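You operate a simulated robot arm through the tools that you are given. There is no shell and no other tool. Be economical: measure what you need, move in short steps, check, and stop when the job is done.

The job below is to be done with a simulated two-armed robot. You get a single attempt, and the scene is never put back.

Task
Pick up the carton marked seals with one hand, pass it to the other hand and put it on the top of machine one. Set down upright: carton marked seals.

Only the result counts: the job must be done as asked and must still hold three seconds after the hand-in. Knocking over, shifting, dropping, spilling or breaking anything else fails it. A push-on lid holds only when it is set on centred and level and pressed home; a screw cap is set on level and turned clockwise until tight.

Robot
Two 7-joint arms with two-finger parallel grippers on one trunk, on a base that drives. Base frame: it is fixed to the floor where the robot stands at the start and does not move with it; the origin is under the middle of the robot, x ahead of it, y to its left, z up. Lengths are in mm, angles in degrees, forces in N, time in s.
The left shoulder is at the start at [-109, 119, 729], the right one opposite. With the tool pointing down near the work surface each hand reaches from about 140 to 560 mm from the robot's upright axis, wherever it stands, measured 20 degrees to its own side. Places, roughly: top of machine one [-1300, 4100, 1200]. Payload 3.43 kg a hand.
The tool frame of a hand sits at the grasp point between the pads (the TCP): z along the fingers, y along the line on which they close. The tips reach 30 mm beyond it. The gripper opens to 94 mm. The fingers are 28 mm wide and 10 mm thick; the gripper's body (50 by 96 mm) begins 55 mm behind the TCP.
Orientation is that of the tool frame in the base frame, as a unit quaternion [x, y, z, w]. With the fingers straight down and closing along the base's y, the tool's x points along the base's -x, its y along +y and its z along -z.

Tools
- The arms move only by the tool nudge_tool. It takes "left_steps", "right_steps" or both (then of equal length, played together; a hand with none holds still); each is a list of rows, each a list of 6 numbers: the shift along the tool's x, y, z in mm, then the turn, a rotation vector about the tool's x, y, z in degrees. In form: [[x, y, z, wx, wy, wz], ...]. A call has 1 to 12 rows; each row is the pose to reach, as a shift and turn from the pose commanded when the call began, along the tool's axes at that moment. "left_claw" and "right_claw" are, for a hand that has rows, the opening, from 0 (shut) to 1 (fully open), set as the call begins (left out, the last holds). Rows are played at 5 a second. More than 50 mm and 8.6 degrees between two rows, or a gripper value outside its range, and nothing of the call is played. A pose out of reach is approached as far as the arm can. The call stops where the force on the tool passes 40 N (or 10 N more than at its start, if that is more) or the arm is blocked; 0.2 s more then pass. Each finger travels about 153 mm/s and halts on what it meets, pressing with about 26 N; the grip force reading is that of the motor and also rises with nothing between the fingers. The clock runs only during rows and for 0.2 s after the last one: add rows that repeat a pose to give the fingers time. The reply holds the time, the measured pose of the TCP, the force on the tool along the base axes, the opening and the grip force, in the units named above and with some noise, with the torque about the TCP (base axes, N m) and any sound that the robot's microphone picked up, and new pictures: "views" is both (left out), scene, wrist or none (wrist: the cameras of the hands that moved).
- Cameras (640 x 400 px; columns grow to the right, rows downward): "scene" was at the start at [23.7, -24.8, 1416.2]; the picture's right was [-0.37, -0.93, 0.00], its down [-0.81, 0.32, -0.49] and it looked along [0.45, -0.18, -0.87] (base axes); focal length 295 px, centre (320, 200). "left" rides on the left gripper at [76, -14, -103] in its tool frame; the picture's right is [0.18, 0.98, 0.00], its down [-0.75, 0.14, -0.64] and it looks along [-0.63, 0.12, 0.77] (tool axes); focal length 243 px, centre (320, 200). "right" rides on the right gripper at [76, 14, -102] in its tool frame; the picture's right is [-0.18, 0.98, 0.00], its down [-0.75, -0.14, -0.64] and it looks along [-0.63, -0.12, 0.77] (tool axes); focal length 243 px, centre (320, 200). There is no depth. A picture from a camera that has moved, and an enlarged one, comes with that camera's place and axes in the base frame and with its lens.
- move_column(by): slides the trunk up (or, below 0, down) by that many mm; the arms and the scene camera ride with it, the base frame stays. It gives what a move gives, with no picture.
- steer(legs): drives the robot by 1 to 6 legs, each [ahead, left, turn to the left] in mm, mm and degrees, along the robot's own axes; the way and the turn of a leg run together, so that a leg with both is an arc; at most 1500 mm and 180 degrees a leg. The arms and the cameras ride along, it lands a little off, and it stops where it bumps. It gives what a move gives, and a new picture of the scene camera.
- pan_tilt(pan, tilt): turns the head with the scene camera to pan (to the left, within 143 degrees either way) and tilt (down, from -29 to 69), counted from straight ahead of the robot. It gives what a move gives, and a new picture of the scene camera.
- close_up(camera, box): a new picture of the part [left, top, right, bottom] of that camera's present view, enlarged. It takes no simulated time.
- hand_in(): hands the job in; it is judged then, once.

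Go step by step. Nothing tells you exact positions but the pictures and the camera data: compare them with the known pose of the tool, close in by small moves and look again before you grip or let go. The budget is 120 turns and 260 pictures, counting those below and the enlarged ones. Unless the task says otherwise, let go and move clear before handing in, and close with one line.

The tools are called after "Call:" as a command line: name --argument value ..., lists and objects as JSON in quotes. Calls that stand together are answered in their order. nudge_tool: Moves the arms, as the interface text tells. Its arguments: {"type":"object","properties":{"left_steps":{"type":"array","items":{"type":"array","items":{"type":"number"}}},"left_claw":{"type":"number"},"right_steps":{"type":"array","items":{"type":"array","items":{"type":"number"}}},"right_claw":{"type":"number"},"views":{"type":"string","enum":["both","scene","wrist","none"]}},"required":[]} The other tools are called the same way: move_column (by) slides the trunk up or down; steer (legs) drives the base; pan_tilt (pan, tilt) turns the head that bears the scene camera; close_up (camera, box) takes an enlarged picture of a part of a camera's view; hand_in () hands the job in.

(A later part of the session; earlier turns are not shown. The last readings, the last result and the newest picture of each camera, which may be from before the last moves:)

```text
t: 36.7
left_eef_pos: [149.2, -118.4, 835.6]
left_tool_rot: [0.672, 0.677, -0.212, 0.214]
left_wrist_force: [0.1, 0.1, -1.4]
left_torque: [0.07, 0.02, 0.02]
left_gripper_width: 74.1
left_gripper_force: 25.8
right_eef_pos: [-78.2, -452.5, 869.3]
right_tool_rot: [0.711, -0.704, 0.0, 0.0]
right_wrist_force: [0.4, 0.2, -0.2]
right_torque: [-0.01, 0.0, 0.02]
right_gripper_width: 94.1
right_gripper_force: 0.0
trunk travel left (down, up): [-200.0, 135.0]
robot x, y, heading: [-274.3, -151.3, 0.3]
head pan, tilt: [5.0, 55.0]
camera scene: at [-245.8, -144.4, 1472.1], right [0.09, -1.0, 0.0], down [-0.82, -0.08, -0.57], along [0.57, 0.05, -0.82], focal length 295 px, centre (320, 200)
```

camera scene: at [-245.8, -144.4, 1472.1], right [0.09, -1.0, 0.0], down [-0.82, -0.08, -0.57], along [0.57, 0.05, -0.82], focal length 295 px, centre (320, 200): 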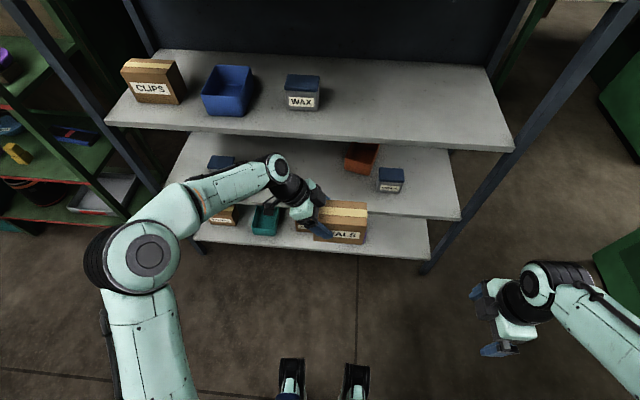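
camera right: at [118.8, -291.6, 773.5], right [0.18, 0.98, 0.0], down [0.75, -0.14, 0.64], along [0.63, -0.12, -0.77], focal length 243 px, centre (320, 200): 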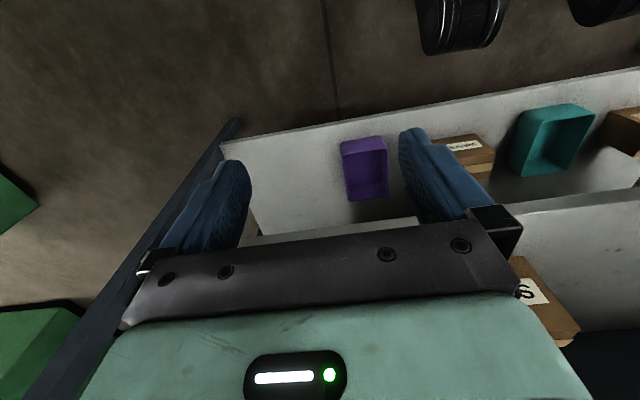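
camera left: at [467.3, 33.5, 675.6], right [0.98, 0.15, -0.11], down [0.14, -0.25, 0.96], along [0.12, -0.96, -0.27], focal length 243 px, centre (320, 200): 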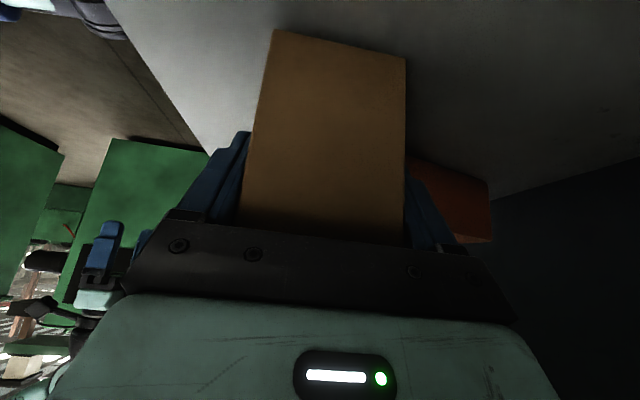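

The right hand is twisted. Now I'll tilt it 50° and bring it to a pre-grasp on the right side of the carton.

Call:
nudge_tool --right_steps '[[-20, -32.5, -7, 0, -7.2, 0], [-40, -65, -14, 0, -14.4, 0], [-60, -97, -21, 0, -21.6, 0], [-80, -130, -28, 0, -28.8, 0], [-100, -162, -35, 0, -36, 0], [-120, -195, -42, 0, -43, 0], [-139, -227, -49, 0, -50, 0], [-139, -227, -49, 0, -50, 0]]' --views "both"

Call:
close_up --camera "scene" --box '[240, 150, 500, 312]'

```text
t: 38.5
left_eef_pos: [148.4, -118.3, 836.6]
left_tool_rot: [0.672, 0.676, -0.213, 0.213]
left_wrist_force: [-0.6, 0.6, -1.7]
left_torque: [0.08, -0.02, 0.01]
left_gripper_width: 74.0
left_gripper_force: 26.7
right_eef_pos: [148.8, -314.1, 918.3]
right_tool_rot: [0.643, -0.638, -0.3, -0.298]
right_wrist_force: [0.3, 0.3, -0.6]
right_torque: [0.0, -0.02, -0.01]
right_gripper_width: 94.1
right_gripper_force: 0.1
trunk travel left (down, up): [-200.0, 135.0]
robot x, y, heading: [-275.8, -149.6, 1.0]
head pan, tilt: [5.0, 55.0]
camera scene: at [-246.3, -144.3, 1472.1], right [0.09, -1.0, 0.0], down [-0.82, -0.08, -0.57], along [0.57, 0.05, -0.82], focal length 295 px, centre (320, 200)
camera right: at [135.2, -442.4, 927.9], right [-0.98, 0.11, 0.14], down [0.14, -0.01, 0.99], along [0.11, 0.99, -0.01], focal length 243 px, centre (320, 200)
```

scene: 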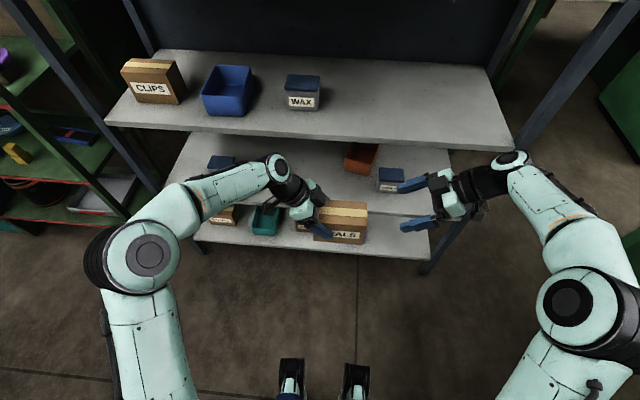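
right: 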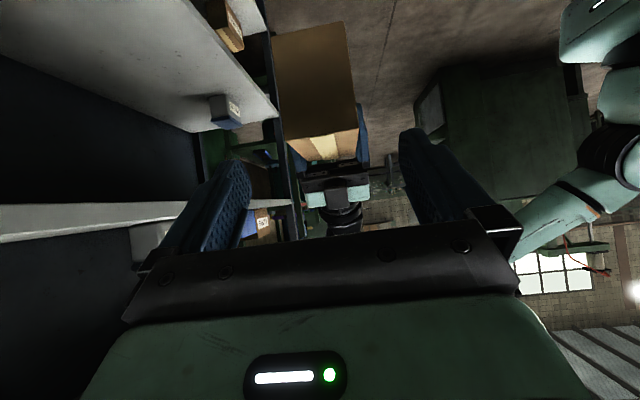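

```text
2.46 times, centred on (370, 231) of scene
camera zoom: at [-246.3, -144.3, 1472.1], right [0.09, -1.0, 0.0], down [-0.82, -0.08, -0.57], along [0.57, 0.05, -0.82], focal length 727 px, centre (197, 124)
```

zoom: 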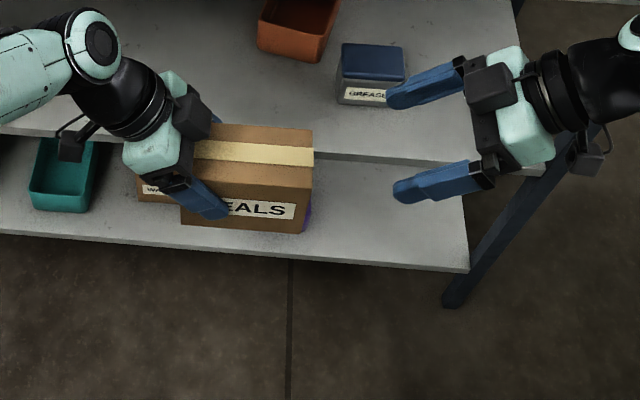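

The carton end is at x 117–184, z 766–866, as predicted. I'll advance the right hand 100 mm along its pointing axis and look again.

Call:
nudge_tool --right_steps '[[0, 0, 35, 0, 0, 0], [0, 0, 70, 0, 0, 0], [0, -1, 100, 0, 0, 0], [0, -1, 100, 0, 0, 0]]' --views "both"

Call:
close_up --camera "scene" --box '[240, 150, 500, 312]'

```text
t: 39.5
left_eef_pos: [148.9, -117.7, 836.9]
left_tool_rot: [0.671, 0.677, -0.212, 0.213]
left_wrist_force: [-0.9, 0.2, -0.4]
left_torque: [0.06, 0.0, -0.03]
left_gripper_width: 74.0
left_gripper_force: 26.3
right_eef_pos: [148.9, -239.6, 852.1]
right_tool_rot: [0.643, -0.638, -0.3, -0.298]
right_wrist_force: [0.2, 0.4, -0.3]
right_torque: [0.0, 0.01, 0.03]
right_gripper_width: 94.0
right_gripper_force: 0.0
trunk travel left (down, up): [-200.0, 135.0]
robot x, y, heading: [-277.7, -153.5, 0.4]
head pan, tilt: [5.0, 55.0]
camera scene: at [-246.0, -144.4, 1472.1], right [0.09, -1.0, 0.0], down [-0.82, -0.08, -0.57], along [0.57, 0.05, -0.82], focal length 295 px, centre (320, 200)
camera right: at [136.4, -366.9, 861.4], right [-0.98, 0.11, 0.14], down [0.14, -0.01, 0.99], along [0.11, 0.99, -0.01], focal length 243 px, centre (320, 200)
```

scene: 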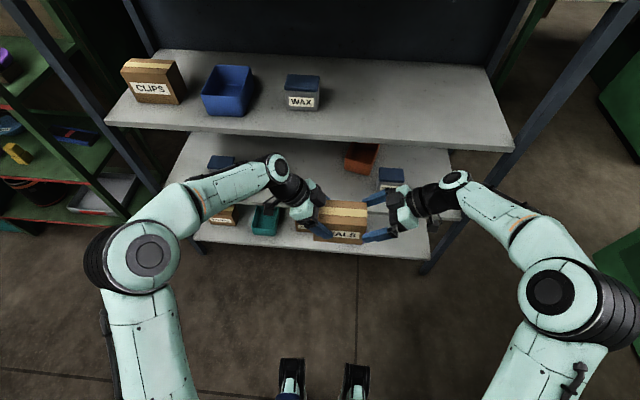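
right: 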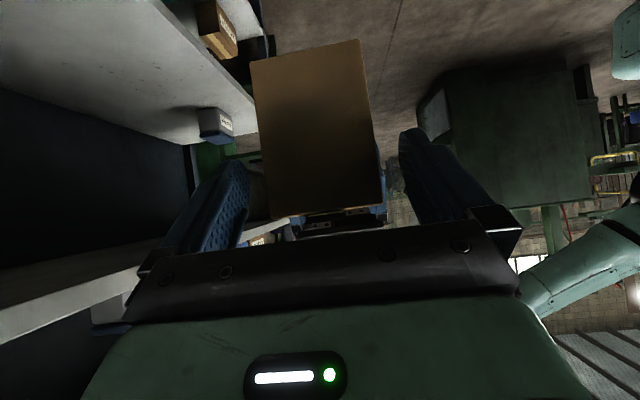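

```text
2.46 times, centred on (370, 231) of scene
camera zoom: at [-246.0, -144.4, 1472.1], right [0.09, -1.0, 0.0], down [-0.82, -0.08, -0.57], along [0.57, 0.05, -0.82], focal length 727 px, centre (197, 124)
```

zoom: 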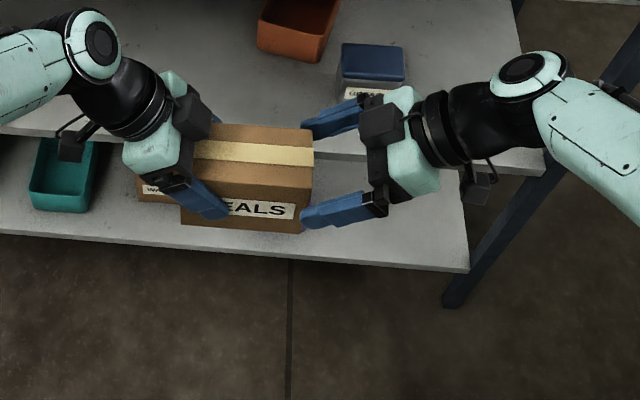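

The fingers are aligned to straddle the carton. I'll go in the last 51 mm.

Call:
nudge_tool --right_steps '[[-1, -2, 25, 0, 0, 0], [-3, -3, 51, 0, 0, 0], [-3, -3, 51, 0, 0, 0]]' --views "both"

Call:
close_up --camera "scene" --box '[240, 150, 500, 312]'

```text
t: 40.3
left_eef_pos: [148.5, -117.9, 836.8]
left_tool_rot: [0.672, 0.677, -0.212, 0.214]
left_wrist_force: [-0.2, -0.5, -1.8]
left_torque: [0.05, 0.01, 0.02]
left_gripper_width: 74.3
left_gripper_force: 26.1
right_eef_pos: [149.3, -198.4, 822.5]
right_tool_rot: [0.643, -0.638, -0.3, -0.298]
right_wrist_force: [-0.5, 0.3, 0.2]
right_torque: [-0.02, 0.01, 0.01]
right_gripper_width: 93.8
right_gripper_force: 0.0
trunk travel left (down, up): [-200.0, 135.0]
robot x, y, heading: [-275.0, -154.0, 0.8]
head pan, tilt: [5.0, 55.0]
camera scene: at [-245.9, -144.4, 1472.1], right [0.09, -1.0, 0.0], down [-0.82, -0.08, -0.57], along [0.57, 0.05, -0.82], focal length 295 px, centre (320, 200)
camera right: at [136.6, -325.8, 831.4], right [-0.98, 0.11, 0.14], down [0.14, -0.01, 0.99], along [0.11, 0.99, -0.01], focal length 243 px, centre (320, 200)
```

scene: 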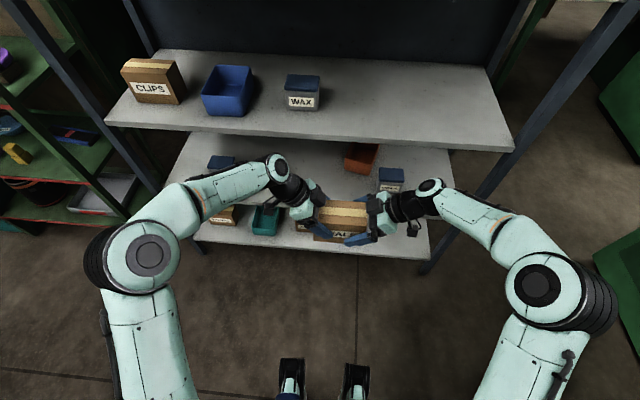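
right: 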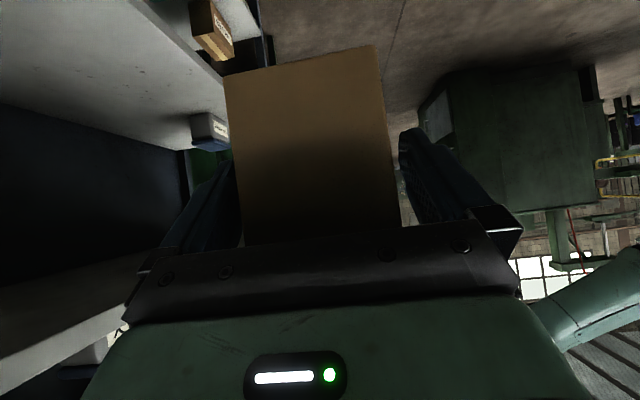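

```text
2.46 times, centred on (370, 231) of scene
camera zoom: at [-245.9, -144.4, 1472.1], right [0.09, -1.0, 0.0], down [-0.82, -0.08, -0.57], along [0.57, 0.05, -0.82], focal length 727 px, centre (197, 124)
```

zoom: 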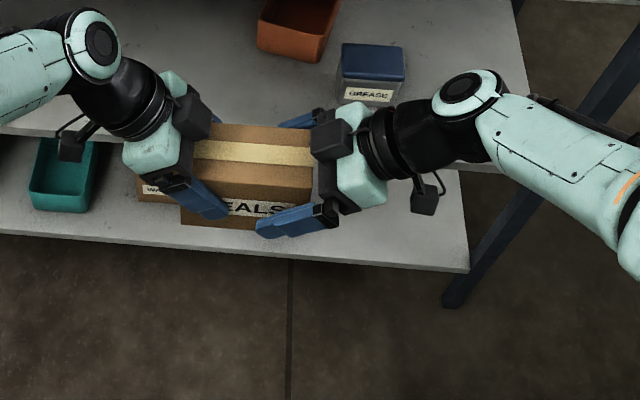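

The carton is well centred, so I'll close the right hand.

Call:
nudge_tool --right_steps '[[0, -1.5, 0, 0, 0, 0], [0, -1.5, 0, 0, 0, 0], [0, -1.5, 0, 0, 0, 0], [0, -1.5, 0, 0, 0, 0]]' --right_claw 0 --views "wrist"

```text
t: 41.3
left_eef_pos: [149.4, -117.0, 836.4]
left_tool_rot: [0.671, 0.678, -0.21, 0.214]
left_wrist_force: [10.6, 4.0, -1.5]
left_torque: [-0.05, 0.52, 0.43]
left_gripper_width: 74.2
left_gripper_force: 26.1
right_eef_pos: [150.5, -197.1, 822.8]
right_tool_rot: [0.643, -0.638, -0.3, -0.298]
right_wrist_force: [-10.4, -4.0, 0.5]
right_torque: [0.15, -0.64, 0.44]
right_gripper_width: 74.0
right_gripper_force: 25.8
trunk travel left (down, up): [-200.0, 135.0]
robot x, y, heading: [-275.2, -150.3, 0.5]
head pan, tilt: [5.0, 55.0]
camera right: at [138.3, -325.0, 831.6], right [-0.98, 0.11, 0.14], down [0.14, -0.01, 0.99], along [0.11, 0.99, -0.01], focal length 243 px, centre (320, 200)
```

right: 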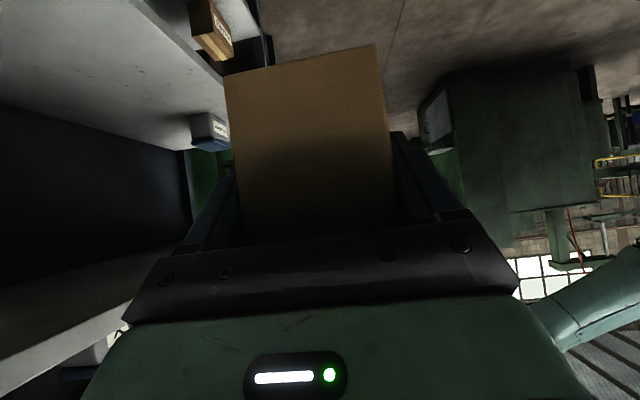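

Both hands hold it, with about 10 N between them. I'll ease the right hand back 1 mm, then open the left and back it off along its axis.

Call:
nudge_tool --right_steps '[[0, 1.3, 0, 0, 0, 0], [0, 1.3, 0, 0, 0, 0]]' --views "none"

Call:
nudge_tool --left_steps '[[0, 0, 0, 0, 0, 0], [0, 0, 0, 0, 0, 0], [0, 0, 0, 0, 0, 0]]' --left_claw 1 --views "scene"

```text
t: 41.9
left_eef_pos: [149.9, -116.9, 836.8]
left_tool_rot: [0.672, 0.676, -0.211, 0.214]
left_wrist_force: [9.4, 7.5, 0.9]
left_torque: [-0.36, -0.09, 0.27]
left_gripper_width: 74.3
left_gripper_force: 26.4
right_eef_pos: [150.9, -197.7, 823.3]
right_tool_rot: [0.643, -0.639, -0.3, -0.296]
right_wrist_force: [-8.9, -7.4, -1.3]
right_torque: [0.33, -0.03, 0.48]
right_gripper_width: 74.1
right_gripper_force: 25.5
trunk travel left (down, up): [-200.0, 135.0]
robot x, y, heading: [-275.8, -146.9, 0.5]
head pan, tilt: [5.0, 55.0]
```

```text
t: 42.7
left_eef_pos: [149.8, -118.2, 835.8]
left_tool_rot: [0.673, 0.676, -0.212, 0.214]
left_wrist_force: [0.5, 0.8, -0.3]
left_torque: [0.01, -0.04, 0.0]
left_gripper_width: 93.8
left_gripper_force: 0.1
right_eef_pos: [151.2, -196.0, 822.9]
right_tool_rot: [0.643, -0.638, -0.3, -0.298]
right_wrist_force: [0.0, -0.3, -2.3]
right_torque: [-0.06, 0.01, -0.02]
right_gripper_width: 73.9
right_gripper_force: 26.4
trunk travel left (down, up): [-200.0, 135.0]
robot x, y, heading: [-276.6, -149.3, 0.2]
head pan, tilt: [5.0, 55.0]
camera scene: at [-245.8, -144.3, 1472.1], right [0.09, -1.0, 0.0], down [-0.82, -0.08, -0.57], along [0.57, 0.05, -0.82], focal length 295 px, centre (320, 200)
```

scene: 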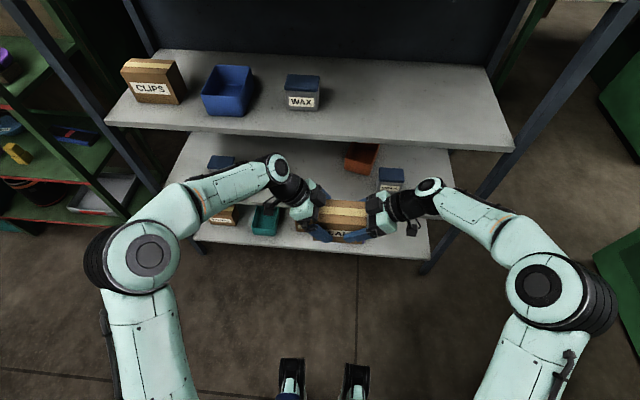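

The right hand now carries the carton. I'll back the left hand off by 130 mm along its axis.

Call:
nudge_tool --left_steps '[[0, 0, -25, 0, 0, 0], [0, 0, -60, 0, 0, 0], [0, 0, -95, 0, 0, 0], [0, 0, -130, 0, 0, 0], [0, 0, -130, 0, 0, 0]]' --views "scene"

Call:
close_up --camera "scene" --box '[240, 150, 500, 312]'

```text
t: 43.9
left_eef_pos: [148.2, -43.3, 944.4]
left_tool_rot: [0.672, 0.677, -0.212, 0.214]
left_wrist_force: [0.0, 0.3, -0.6]
left_torque: [0.03, 0.01, 0.03]
left_gripper_width: 93.8
left_gripper_force: 0.0
right_eef_pos: [149.5, -196.7, 822.8]
right_tool_rot: [0.643, -0.638, -0.3, -0.298]
right_wrist_force: [-0.6, 0.5, -1.5]
right_torque: [-0.05, 0.01, 0.04]
right_gripper_width: 74.1
right_gripper_force: 25.5
trunk travel left (down, up): [-200.0, 135.0]
robot x, y, heading: [-272.7, -154.3, 0.5]
head pan, tilt: [5.0, 55.0]
camera scene: at [-245.7, -144.5, 1472.0], right [0.09, -1.0, 0.0], down [-0.82, -0.08, -0.57], along [0.57, 0.05, -0.82], focal length 295 px, centre (320, 200)
```

scene: 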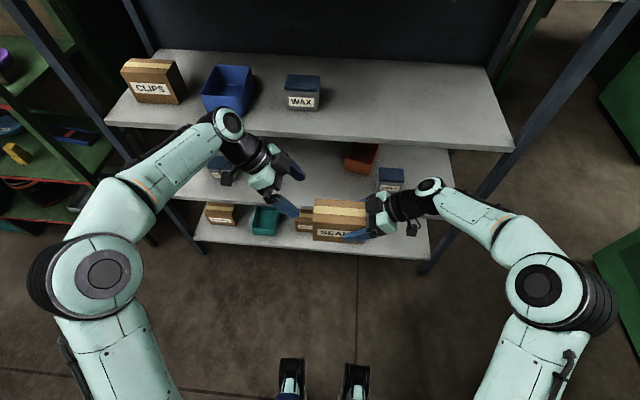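

```text
2.46 times, centred on (370, 231) of scene
camera zoom: at [-245.7, -144.5, 1472.0], right [0.09, -1.0, 0.0], down [-0.82, -0.08, -0.57], along [0.57, 0.05, -0.82], focal length 727 px, centre (197, 124)
```

zoom: 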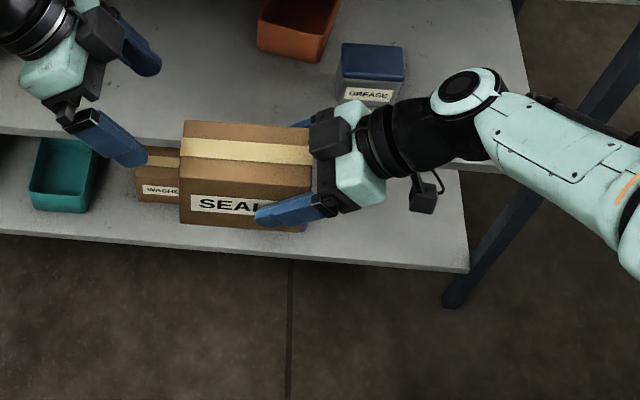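

The handover is done. I'll draw both hands in toward the body for driving and then look left for the route to machine one.

Call:
nudge_tool --left_steps '[[0, -30, 0, 0, 0, 0], [0, -60, 0, 0, 0, 0], [0, -90, 0, 0, 0, 0], [0, -120, 0, 0, 0, 0], [0, -120, 0, 0, 0, 0]]' --right_steps '[[0, 30, 0, 0, 0, 0], [0, 60, 0, 0, 0, 0], [0, 90, 0, 0, 0, 0], [0, 120, 0, 0, 0, 0], [0, 120, 0, 0, 0, 0]]' --views "scene"

Call:
pan_tilt --pan 90 --tilt 20

Call:
pan_tilt --pan 125 --tilt 15

```text
t: 45.1
left_eef_pos: [29.3, -44.3, 942.4]
left_tool_rot: [0.672, 0.677, -0.212, 0.213]
left_wrist_force: [-0.2, 0.8, -0.1]
left_torque: [0.02, 0.02, 0.01]
left_gripper_width: 93.9
left_gripper_force: 0.1
right_eef_pos: [33.4, -197.6, 825.0]
right_tool_rot: [0.643, -0.639, -0.3, -0.298]
right_wrist_force: [0.6, -0.5, -2.2]
right_torque: [-0.08, 0.01, 0.01]
right_gripper_width: 74.0
right_gripper_force: 26.1
trunk travel left (down, up): [-200.0, 135.0]
robot x, y, heading: [-274.0, -148.5, 0.4]
head pan, tilt: [5.0, 55.0]
camera scene: at [-245.1, -144.3, 1472.0], right [0.09, -1.0, 0.0], down [-0.82, -0.08, -0.57], along [0.57, 0.05, -0.82], focal length 295 px, centre (320, 200)
```

scene: 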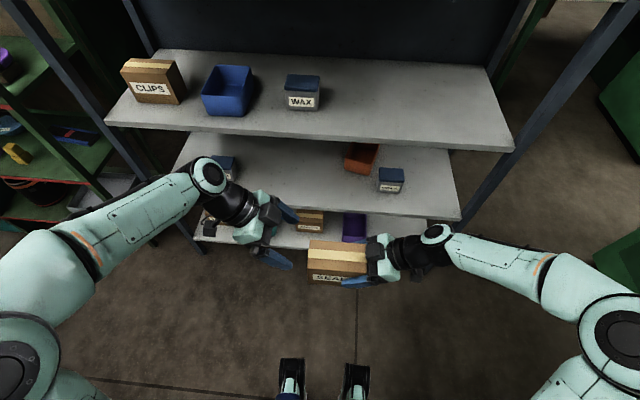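

```text
t: 46.7
left_eef_pos: [27.9, -44.1, 942.0]
left_tool_rot: [0.671, 0.678, -0.211, 0.214]
left_wrist_force: [-0.6, -0.5, 0.5]
left_torque: [0.0, -0.03, 0.03]
left_gripper_width: 93.7
left_gripper_force: 0.1
right_eef_pos: [33.0, -197.9, 824.3]
right_tool_rot: [0.643, -0.639, -0.299, -0.298]
right_wrist_force: [0.1, 0.0, -1.7]
right_torque: [-0.02, -0.01, 0.02]
right_gripper_width: 74.0
right_gripper_force: 25.8
trunk travel left (down, up): [-200.0, 135.0]
robot x, y, heading: [-269.6, -150.4, 0.4]
head pan, tilt: [90.0, 20.0]
camera scene: at [-318.3, -58.1, 1524.1], right [1.0, 0.01, 0.0], down [0.0, -0.34, -0.94], along [-0.01, 0.94, -0.34], focal length 295 px, centre (320, 200)
```

scene: 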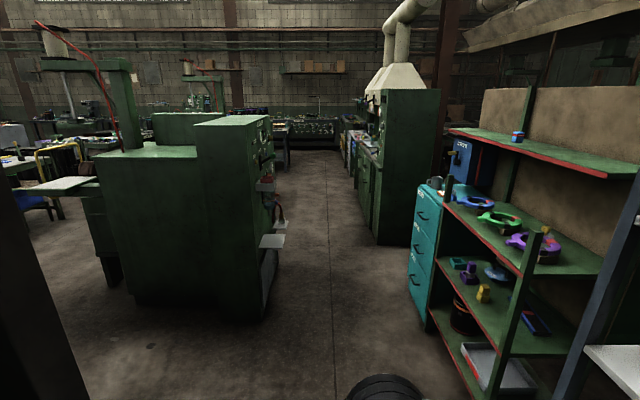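

```text
t: 47.7
left_eef_pos: [29.1, -44.0, 942.1]
left_tool_rot: [0.671, 0.678, -0.212, 0.214]
left_wrist_force: [-1.0, -0.5, -0.4]
left_torque: [-0.03, -0.01, -0.01]
left_gripper_width: 93.9
left_gripper_force: 0.1
right_eef_pos: [32.9, -196.9, 824.5]
right_tool_rot: [0.643, -0.638, -0.3, -0.298]
right_wrist_force: [-0.3, -0.2, -1.6]
right_torque: [-0.08, 0.01, 0.01]
right_gripper_width: 74.3
right_gripper_force: 25.3
trunk travel left (down, up): [-200.0, 135.0]
robot x, y, heading: [-272.7, -148.5, 0.1]
head pan, tilt: [125.0, 15.0]
camera scene: at [-371.7, -75.0, 1532.3], right [0.82, 0.58, 0.0], down [0.15, -0.21, -0.97], along [-0.56, 0.79, -0.26], focal length 295 px, centre (320, 200)
```

scene: 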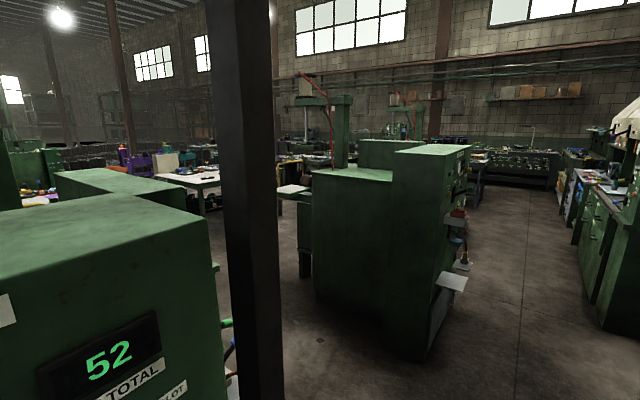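

The machines stand in a row along x≈−750; machine one should be the third, near y≈4100. The aisle between x≈−720 and x≈240 is clear, so I'll strafe left along it and look again.

Call:
steer --legs '[[50, 0, 0], [0, 1450, 0], [0, 1450, 0]]'

Call:
pan_tilt --pan 110 --tilt 20

```text
t: 73.1
left_eef_pos: [93.8, 2786.9, 942.1]
left_tool_rot: [0.68, 0.669, -0.214, 0.211]
left_wrist_force: [0.1, 0.9, -0.9]
left_torque: [0.02, 0.03, 0.01]
left_gripper_width: 94.1
left_gripper_force: 0.2
right_eef_pos: [93.3, 2633.0, 823.5]
right_tool_rot: [-0.636, 0.646, 0.296, 0.3]
right_wrist_force: [0.6, 0.5, -0.9]
right_torque: [-0.06, 0.02, -0.02]
right_gripper_width: 74.3
right_gripper_force: 26.1
trunk travel left (down, up): [-200.0, 135.0]
robot x, y, heading: [-209.5, 2689.8, -0.7]
head pan, tilt: [125.0, 15.0]
camera scene: at [-307.8, 2764.6, 1532.3], right [0.83, 0.56, 0.0], down [0.15, -0.21, -0.97], along [-0.54, 0.8, -0.26], focal length 295 px, centre (320, 200)
```

scene: 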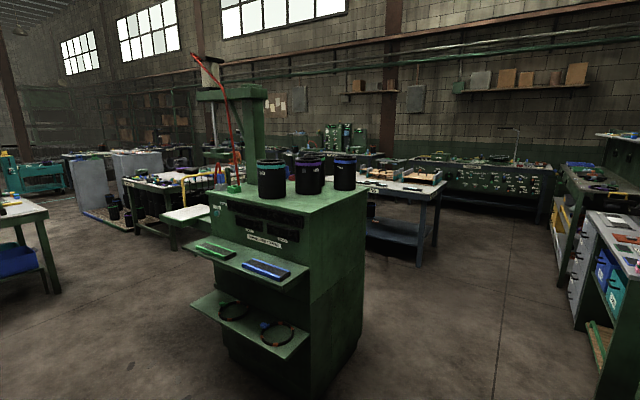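

```text
t: 73.8
left_eef_pos: [93.3, 2786.2, 942.7]
left_tool_rot: [0.68, 0.669, -0.213, 0.211]
left_wrist_force: [-0.6, -0.5, -0.5]
left_torque: [-0.05, -0.03, -0.05]
left_gripper_width: 94.1
left_gripper_force: 0.0
right_eef_pos: [94.3, 2634.1, 824.4]
right_tool_rot: [-0.636, 0.645, 0.297, 0.301]
right_wrist_force: [-0.8, 0.0, -1.2]
right_torque: [-0.03, -0.02, -0.04]
right_gripper_width: 74.0
right_gripper_force: 25.5
trunk travel left (down, up): [-200.0, 135.0]
robot x, y, heading: [-212.8, 2685.2, -1.0]
head pan, tilt: [110.0, 20.0]
camera scene: at [-286.0, 2775.1, 1524.2], right [0.94, 0.33, 0.0], down [0.11, -0.32, -0.94], along [-0.31, 0.89, -0.34], focal length 295 px, centre (320, 200)
```

scene: 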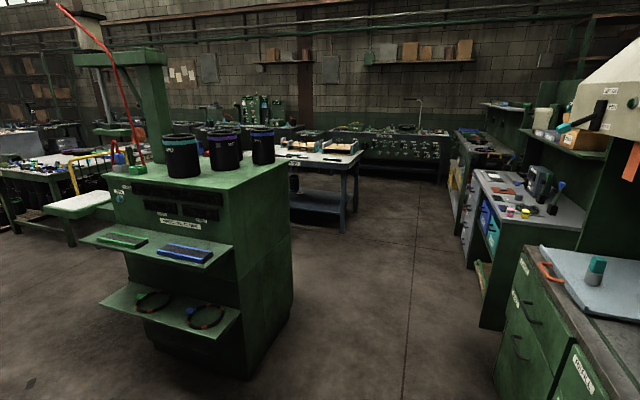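

A machine with three black canisters on top stands near the given spot. I'll enlarge it to read its label and see the free area on its top.

Call:
close_up --camera "scene" --box '[60, 90, 320, 252]'

Call:
pan_tilt --pan 143 --tilt 15

```text
2.46 times, centred on (190, 171) of scene
camera zoom: at [-286.0, 2775.1, 1524.2], right [0.94, 0.33, 0.0], down [0.11, -0.32, -0.94], along [-0.31, 0.89, -0.34], focal length 727 px, centre (640, 271)
```

zoom: 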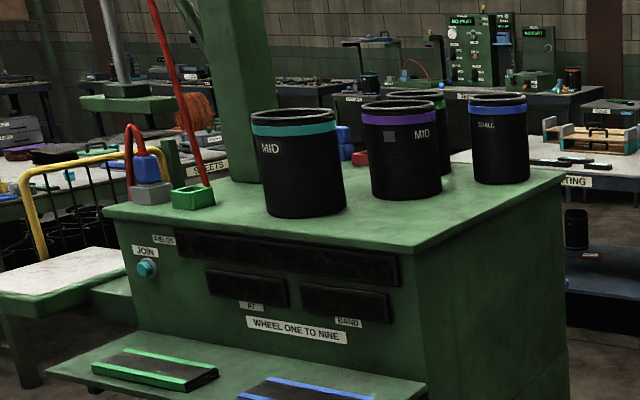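

```text
t: 74.8
left_eef_pos: [92.5, 2787.8, 941.9]
left_tool_rot: [0.68, 0.669, -0.214, 0.211]
left_wrist_force: [1.4, 0.6, 0.2]
left_torque: [0.0, -0.01, -0.02]
left_gripper_width: 93.8
left_gripper_force: 0.0
right_eef_pos: [94.1, 2632.4, 824.3]
right_tool_rot: [-0.635, 0.646, 0.296, 0.302]
right_wrist_force: [0.4, 0.1, -0.9]
right_torque: [-0.03, 0.0, -0.03]
right_gripper_width: 74.1
right_gripper_force: 26.4
trunk travel left (down, up): [-200.0, 135.0]
robot x, y, heading: [-213.6, 2687.8, -1.0]
head pan, tilt: [143.0, 15.0]
camera scene: at [-329.0, 2744.6, 1532.3], right [0.61, 0.79, 0.0], down [0.2, -0.16, -0.97], along [-0.76, 0.59, -0.26], focal length 295 px, centre (320, 200)
```

scene: 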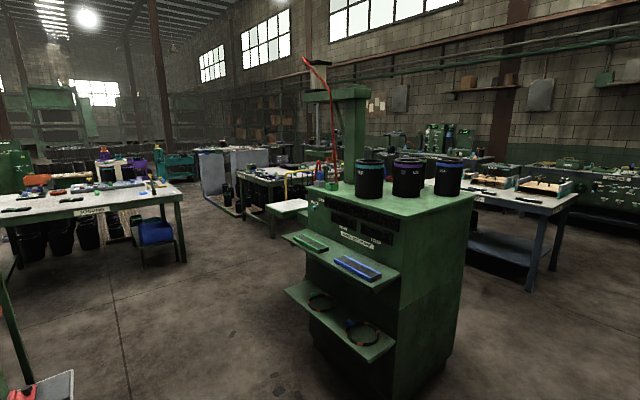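

This machine matches the given spot; back-projecting gives its top at z≈1120, centre ≈(−1330, 4060), yawed about 6°. Its aisle-side face is plain and the right/front part of the top is free. I'll move to open floor, turn to face it, and raise the trunk.

Call:
steer --legs '[[-290, 260, 0], [0, 0, 180], [0, 0, 6]]'

Call:
move_column --by 135

Call:
pan_tilt --pan -50 --tilt 25

```text
t: 85.5
left_eef_pos: [-800.4, 2832.9, 944.0]
left_tool_rot: [0.687, -0.662, -0.215, -0.209]
left_wrist_force: [0.5, 0.0, -0.1]
left_torque: [-0.02, 0.04, 0.0]
left_gripper_width: 94.2
left_gripper_force: 0.1
right_eef_pos: [-810.4, 2985.1, 823.3]
right_tool_rot: [0.628, 0.653, -0.293, 0.304]
right_wrist_force: [0.9, 0.0, -2.3]
right_torque: [0.03, -0.01, 0.01]
right_gripper_width: 73.8
right_gripper_force: 26.3
trunk travel left (down, up): [-200.0, 135.0]
robot x, y, heading: [-502.2, 2949.5, -177.7]
head pan, tilt: [143.0, 15.0]
camera scene: at [-383.9, 2895.5, 1532.3], right [-0.57, -0.82, 0.0], down [-0.21, 0.15, -0.97], along [0.79, -0.55, -0.26], focal length 295 px, centre (320, 200)
```

scene: 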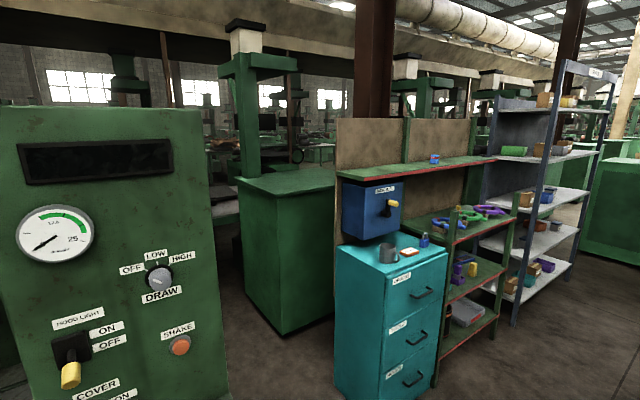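

```text
t: 87.1
left_eef_pos: [-799.1, 2832.1, 1076.9]
left_tool_rot: [0.688, -0.661, -0.217, -0.208]
left_wrist_force: [-0.7, 0.5, -0.8]
left_torque: [-0.01, 0.01, 0.04]
left_gripper_width: 93.9
left_gripper_force: 0.0
right_eef_pos: [-809.6, 2985.7, 958.3]
right_tool_rot: [0.628, 0.653, -0.293, 0.305]
right_wrist_force: [-0.1, 1.0, -2.5]
right_torque: [0.05, -0.03, 0.02]
right_gripper_width: 74.2
right_gripper_force: 26.1
trunk travel left (down, up): [-335.0, 0.0]
robot x, y, heading: [-503.4, 2948.4, -178.0]
head pan, tilt: [143.0, 15.0]
```

```text
t: 89.9
left_eef_pos: [-800.9, 2832.3, 1077.7]
left_tool_rot: [0.687, -0.662, -0.216, -0.209]
left_wrist_force: [-0.3, -0.2, -0.3]
left_torque: [0.01, 0.0, -0.04]
left_gripper_width: 93.9
left_gripper_force: 0.1
right_eef_pos: [-809.7, 2985.4, 957.8]
right_tool_rot: [0.628, 0.653, -0.293, 0.305]
right_wrist_force: [1.0, 0.0, -1.6]
right_torque: [0.06, 0.02, -0.02]
right_gripper_width: 73.9
right_gripper_force: 26.6
trunk travel left (down, up): [-335.0, 0.0]
robot x, y, heading: [-502.6, 2946.9, -177.7]
head pan, tilt: [-50.0, 25.0]
camera scene: at [-519.8, 3016.9, 1654.9], right [0.74, 0.67, 0.0], down [0.28, -0.31, -0.91], along [-0.61, 0.67, -0.42], focal length 295 px, centre (320, 200)
```

scene: 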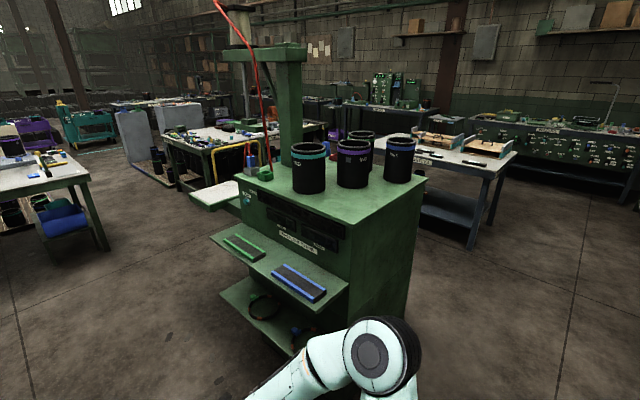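

Triangulating two views puts the top at z≈1157 with its front-right corner near (−1000, 3725). I'll raise both hands well above that height here, in open space, to test the reach.

Call:
nudge_tool --left_steps '[[-3, -7, -27, 0, 0, 0], [-7, -15, -53, 0, 0, 0], [-10, -22, -80, 0, 0, 0], [-14, -30, -106, 0, 0, 0], [-17, -37, -133, 0, 0, 0], [-20, -45, -160, 0, 0, 0], [-24, -52, -186, 0, 0, 0], [-27, -60, -213, 0, 0, 0], [-27, -60, -213, 0, 0, 0]]' --right_steps '[[-30, 0, -25, 0, 0, 0], [-60, 0, -50, 0, 0, 0], [-90, 0, -75, 0, 0, 0], [-120, 0, -100, 0, 0, 0], [-150, 0, -125, 0, 0, 0], [-180, 0, -150, 0, 0, 0], [-210, 0, -175, 0, 0, 0], [-239, 0, -200.6, 0, 0, 0], [-239, 0, -200.6, 0, 0, 0]]' --views "both"

```text
t: 91.9
left_eef_pos: [-735.4, 2734.6, 1266.3]
left_tool_rot: [0.687, -0.661, -0.217, -0.209]
left_wrist_force: [-0.2, 0.5, 0.4]
left_torque: [-0.05, -0.02, 0.0]
left_gripper_width: 94.0
left_gripper_force: 0.1
right_eef_pos: [-811.7, 2984.1, 1272.3]
right_tool_rot: [0.629, 0.652, -0.293, 0.305]
right_wrist_force: [-0.6, 1.6, -1.8]
right_torque: [0.04, 0.02, 0.0]
right_gripper_width: 74.0
right_gripper_force: 25.9
trunk travel left (down, up): [-335.0, 0.0]
robot x, y, heading: [-502.8, 2948.4, -177.8]
head pan, tilt: [-50.0, 25.0]
camera scene: at [-520.0, 3017.2, 1654.9], right [0.74, 0.67, 0.0], down [0.28, -0.31, -0.91], along [-0.61, 0.67, -0.42], focal length 295 px, centre (320, 200)
camera right: at [-801.4, 3111.1, 1282.2], right [0.99, -0.08, 0.14], down [-0.14, 0.0, 0.99], along [-0.08, -1.0, -0.01], focal length 243 px, centre (320, 200)
camera left: at [-717.0, 2615.0, 1305.7], right [-0.98, -0.19, -0.11], down [-0.15, 0.24, 0.96], along [-0.15, 0.95, -0.27], focal length 243 px, centre (320, 200)
```

scene: 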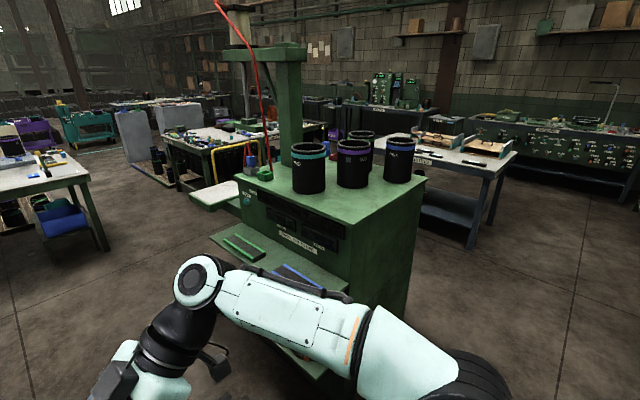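
right: 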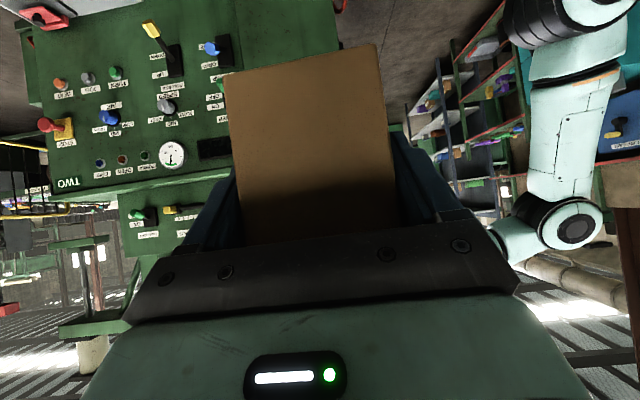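
left: 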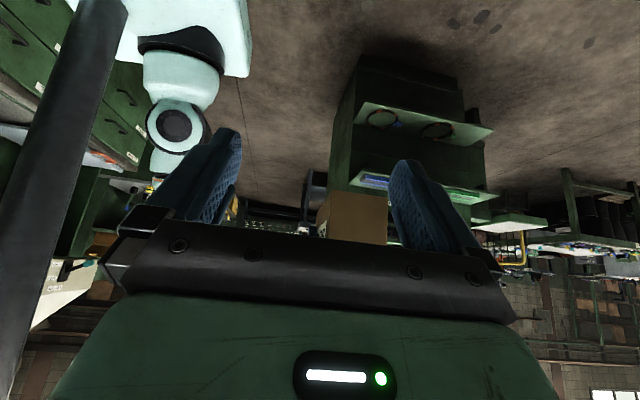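

Reach is fine at this height, and the neighbouring machine reads "TWO", which fits this one being machine one. I'll strafe right to stand in front of its aisle side.

Call:
steer --legs '[[30, -930, 0], [0, 0, 3]]'

Call:
pan_tilt --pan 0 --tilt 40

```text
t: 101.0
left_eef_pos: [-789.0, 3665.7, 1265.8]
left_tool_rot: [0.702, -0.646, -0.221, -0.204]
left_wrist_force: [-0.2, -0.7, 0.9]
left_torque: [0.03, 0.04, -0.02]
left_gripper_width: 94.2
left_gripper_force: 0.1
right_eef_pos: [-874.4, 3910.0, 1273.4]
right_tool_rot: [0.614, 0.667, -0.286, 0.311]
right_wrist_force: [0.6, 0.0, -1.6]
right_torque: [0.07, 0.03, -0.01]
right_gripper_width: 74.2
right_gripper_force: 26.0
trunk travel left (down, up): [-335.0, 0.0]
robot x, y, heading: [-561.8, 3888.9, -175.1]
head pan, tilt: [-50.0, 25.0]
camera scene: at [-585.8, 3956.4, 1654.9], right [0.71, 0.7, 0.0], down [0.3, -0.3, -0.91], along [-0.64, 0.64, -0.42], focal length 295 px, centre (320, 200)
```

scene: 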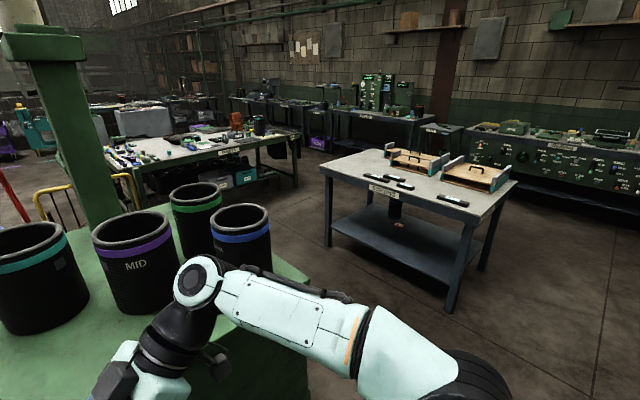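

```text
t: 102.1
left_eef_pos: [-788.5, 3665.3, 1266.8]
left_tool_rot: [0.703, -0.645, -0.222, -0.203]
left_wrist_force: [0.3, -0.6, 0.2]
left_torque: [0.01, 0.0, -0.02]
left_gripper_width: 94.2
left_gripper_force: 0.0
right_eef_pos: [-876.8, 3909.0, 1273.0]
right_tool_rot: [0.614, 0.666, -0.287, 0.311]
right_wrist_force: [0.6, -0.1, -0.9]
right_torque: [0.05, -0.03, 0.0]
right_gripper_width: 74.2
right_gripper_force: 26.0
trunk travel left (down, up): [-335.0, 0.0]
robot x, y, heading: [-563.8, 3886.2, -175.4]
head pan, tilt: [0.0, 40.0]
camera scene: at [-605.6, 3884.2, 1631.6], right [-0.08, 1.0, 0.0], down [0.64, 0.05, -0.77], along [-0.76, -0.06, -0.64], focal length 295 px, centre (320, 200)
```

scene: 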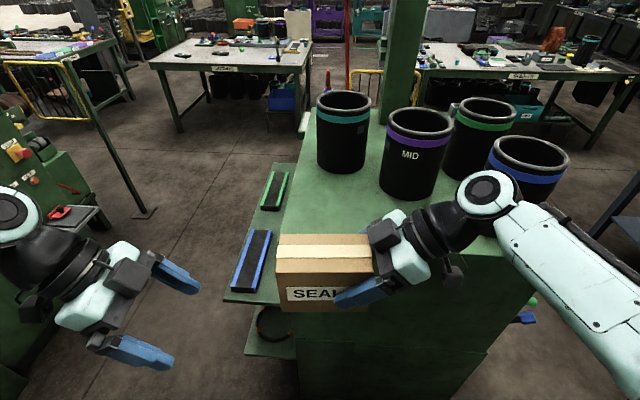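

Now I have a clear view. I'll enlarge it to locate the aisle-side edge of the top relative to the carton.

Call:
close_up --camera "scene" --box '[220, 160, 560, 372]'

Call:
close_up --camera "left" --box '[0, 0, 640, 400]'

```text
1.88 times, centred on (390, 266) of scene
camera zoom: at [-605.6, 3884.2, 1631.6], right [-0.08, 1.0, 0.0], down [0.64, 0.05, -0.77], along [-0.76, -0.06, -0.64], focal length 556 px, centre (188, 76)
```

zoom: 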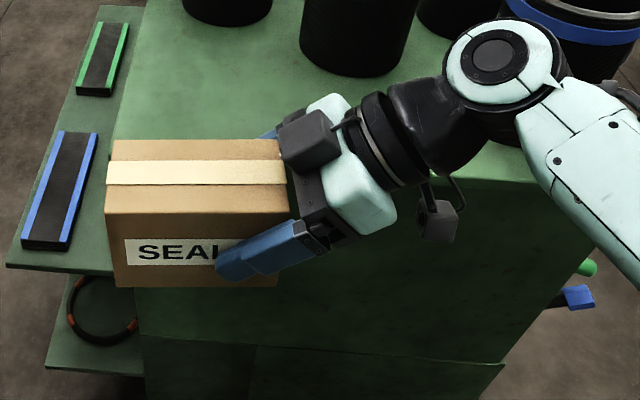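

```text
1.00 times, centred on (320, 200) of left (not enlarged: the box is as wide or as high as the picture)
camera zoom: at [-764.9, 3546.2, 1305.4], right [-0.97, -0.23, -0.11], down [-0.16, 0.24, 0.96], along [-0.2, 0.94, -0.27], focal length 243 px, centre (320, 200)
```

zoom: 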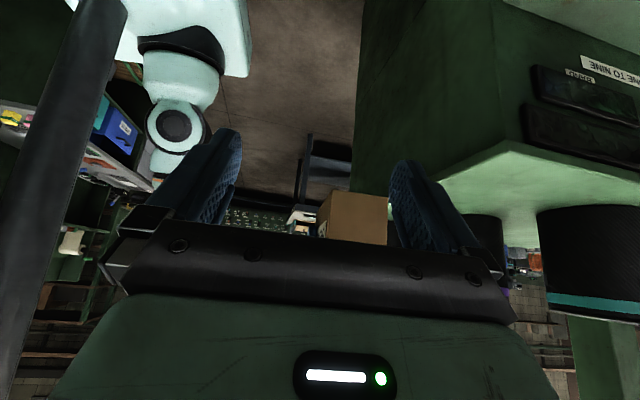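

Combining the two views gives the top at z≈1130, aisle edge at x≈−1050 and front edge at y≈3756. To keep the right elbow away from the machine, I'll yaw the hand so it points forward over the top.

Call:
nudge_tool --right_steps '[[0, 0, 0, 5.4, 0, 4.5], [0, 0, 0, 10.7, 0, 9.0], [0, 0, 0, 16.1, 0, 13.5], [0, 0, 0, 21.4, 0, 18.0], [0, 0, 0, 26.8, 0, 22.5], [0, 0, 0, 32.2, 0, 27.0], [0, 0, 0, 37.5, 0, 31.5], [0, 0, 0, 42.9, 0, 36.0], [0, 0, 0, 48.3, 0, 40.5], [0, 0, 0, 53.6, 0, 45.0], [0, 0, 0, 53.6, 0, 45.0]]' --views "both"

```text
t: 104.5
left_eef_pos: [-788.7, 3665.6, 1265.8]
left_tool_rot: [0.702, -0.645, -0.222, -0.204]
left_wrist_force: [0.8, 0.3, -0.6]
left_torque: [-0.02, 0.0, 0.02]
left_gripper_width: 94.0
left_gripper_force: 0.1
right_eef_pos: [-874.7, 3910.7, 1272.8]
right_tool_rot: [0.885, 0.195, -0.412, 0.091]
right_wrist_force: [0.3, -0.4, -2.2]
right_torque: [0.0, -0.08, -0.03]
right_gripper_width: 74.0
right_gripper_force: 26.3
trunk travel left (down, up): [-335.0, 0.0]
robot x, y, heading: [-564.0, 3888.9, -174.9]
head pan, tilt: [0.0, 40.0]
camera scene: at [-605.8, 3884.5, 1631.6], right [-0.08, 1.0, 0.0], down [0.64, 0.05, -0.77], along [-0.76, -0.06, -0.64], focal length 295 px, centre (320, 200)
camera right: at [-753.0, 3950.7, 1281.6], right [0.3, -0.94, 0.14], down [-0.05, 0.13, 0.99], along [-0.95, -0.31, -0.01], focal length 243 px, centre (320, 200)
```

scene: 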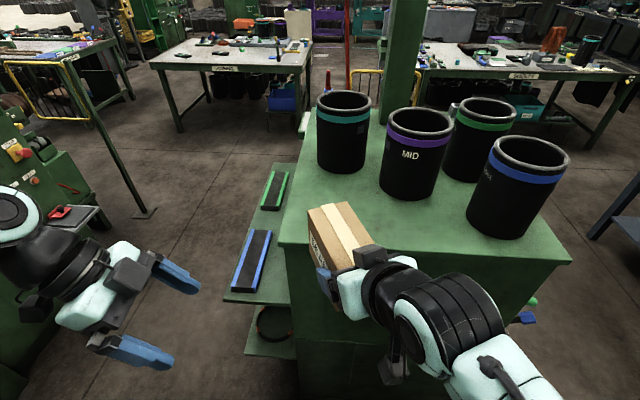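
right: 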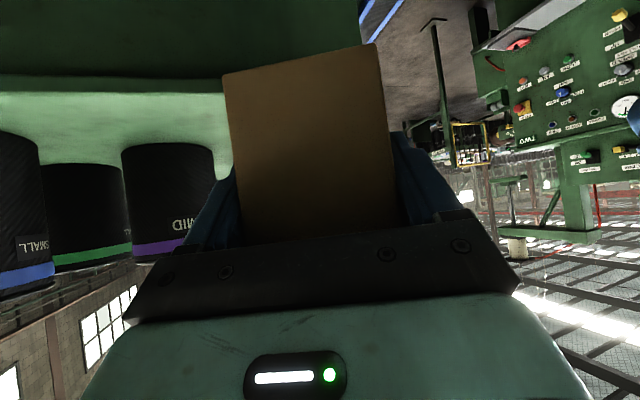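

The hand now points over the top, with a good free spot around (−1148, 3905) between the front edge and the canisters. I'll drive forward 140 mm.

Call:
steer --legs '[[140, 0, 0]]'

```text
t: 105.9
left_eef_pos: [-926.2, 3653.4, 1266.8]
left_tool_rot: [0.702, -0.645, -0.222, -0.203]
left_wrist_force: [0.5, 0.1, -0.4]
left_torque: [0.02, -0.03, 0.02]
left_gripper_width: 94.0
left_gripper_force: 0.0
right_eef_pos: [-1013.4, 3899.5, 1271.7]
right_tool_rot: [0.885, 0.195, -0.413, 0.091]
right_wrist_force: [0.2, 0.9, -1.7]
right_torque: [0.04, -0.06, 0.01]
right_gripper_width: 74.2
right_gripper_force: 25.9
trunk travel left (down, up): [-335.0, 0.0]
robot x, y, heading: [-703.6, 3875.7, -175.2]
head pan, tilt: [0.0, 40.0]
camera scene: at [-743.0, 3872.6, 1631.3], right [-0.08, 1.0, 0.0], down [0.64, 0.05, -0.77], along [-0.76, -0.06, -0.64], focal length 295 px, centre (320, 200)
```

scene: 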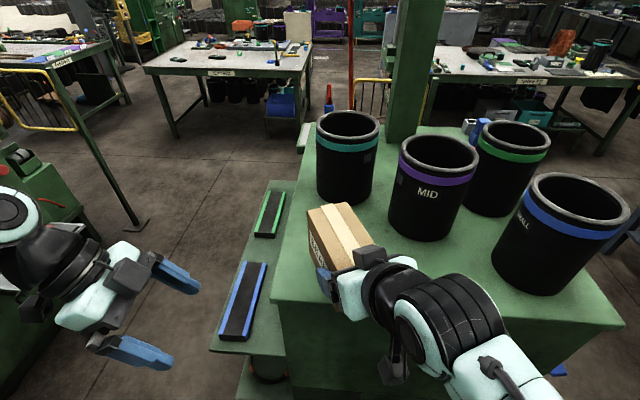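

Still clear, and the top is at about z 1150. I'll extend the right hand to the spot and come down 40 mm, leaving a gap under the carton.

Call:
nudge_tool --right_steps '[[-7.8, -16.6, 30, 0, 0, 0], [-15.5, -33.2, 60, 0, 0, 0], [-23.3, -49.8, 89.8, 0, 0, 0], [-23.3, -49.8, 89.8, 0, 0, 0]]' --views "both"

Call:
close_up --camera "scene" --box '[220, 120, 480, 340]'

Call:
close_up --camera "left" --box '[240, 100, 640, 350]'

```text
t: 106.9
left_eef_pos: [-927.0, 3653.9, 1266.4]
left_tool_rot: [0.701, -0.646, -0.222, -0.204]
left_wrist_force: [-0.4, 0.5, 0.0]
left_torque: [-0.03, -0.02, 0.03]
left_gripper_width: 94.2
left_gripper_force: 0.0
right_eef_pos: [-1111.7, 3905.8, 1231.9]
right_tool_rot: [0.885, 0.194, -0.413, 0.09]
right_wrist_force: [-0.3, -0.3, -1.2]
right_torque: [0.01, -0.04, -0.04]
right_gripper_width: 74.5
right_gripper_force: 26.2
trunk travel left (down, up): [-335.0, 0.0]
robot x, y, heading: [-703.7, 3877.5, -175.2]
head pan, tilt: [0.0, 40.0]
camera scene: at [-743.2, 3872.3, 1631.5], right [-0.08, 1.0, 0.0], down [0.64, 0.05, -0.77], along [-0.76, -0.06, -0.64], focal length 295 px, centre (320, 200)
camera right: at [-988.0, 3946.5, 1240.0], right [0.3, -0.94, 0.14], down [-0.05, 0.13, 0.99], along [-0.95, -0.31, -0.01], focal length 243 px, centre (320, 200)
```

scene: 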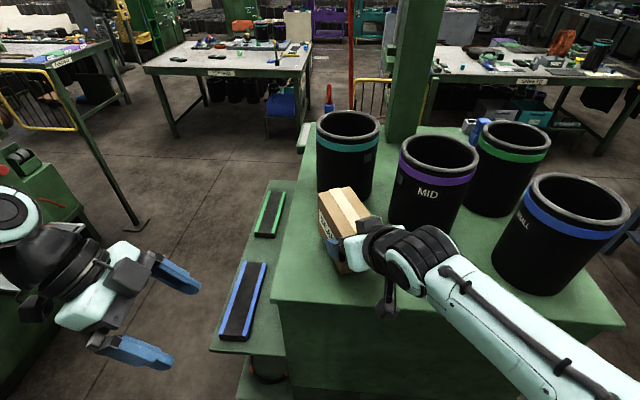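
right: 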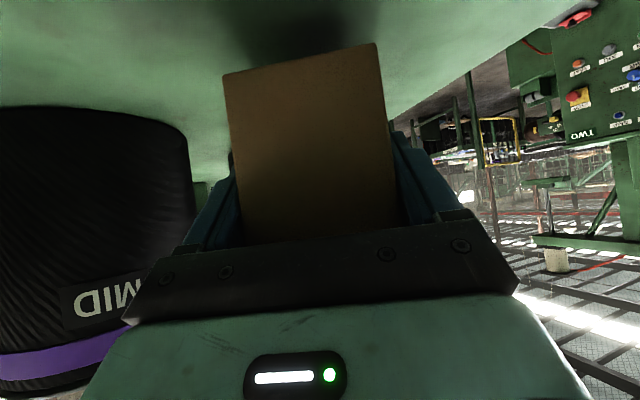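

```text
1.82 times, centred on (350, 230) of scene
camera zoom: at [-743.2, 3872.3, 1631.5], right [-0.08, 1.0, 0.0], down [0.64, 0.05, -0.77], along [-0.76, -0.06, -0.64], focal length 537 px, centre (266, 146)
```

zoom: 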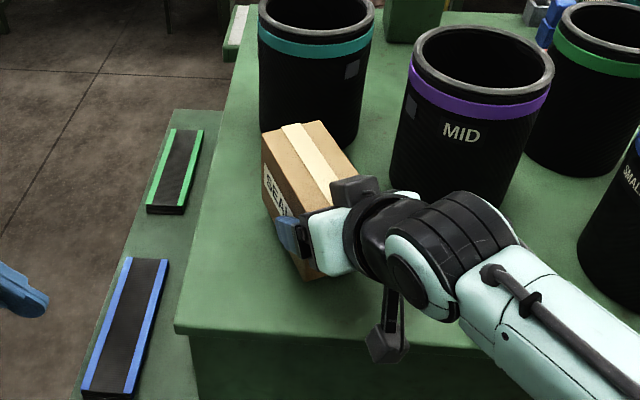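

```text
1.60 times, centred on (440, 225) of left
camera zoom: at [-902.4, 3534.3, 1305.4], right [-0.97, -0.23, -0.1], down [-0.16, 0.24, 0.96], along [-0.2, 0.94, -0.27], focal length 388 px, centre (128, 160)
```

zoom: 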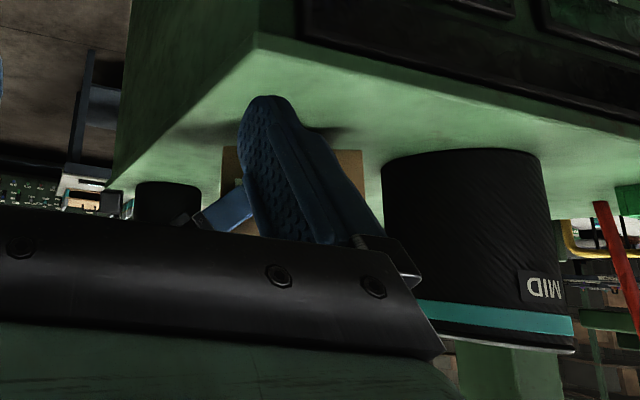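

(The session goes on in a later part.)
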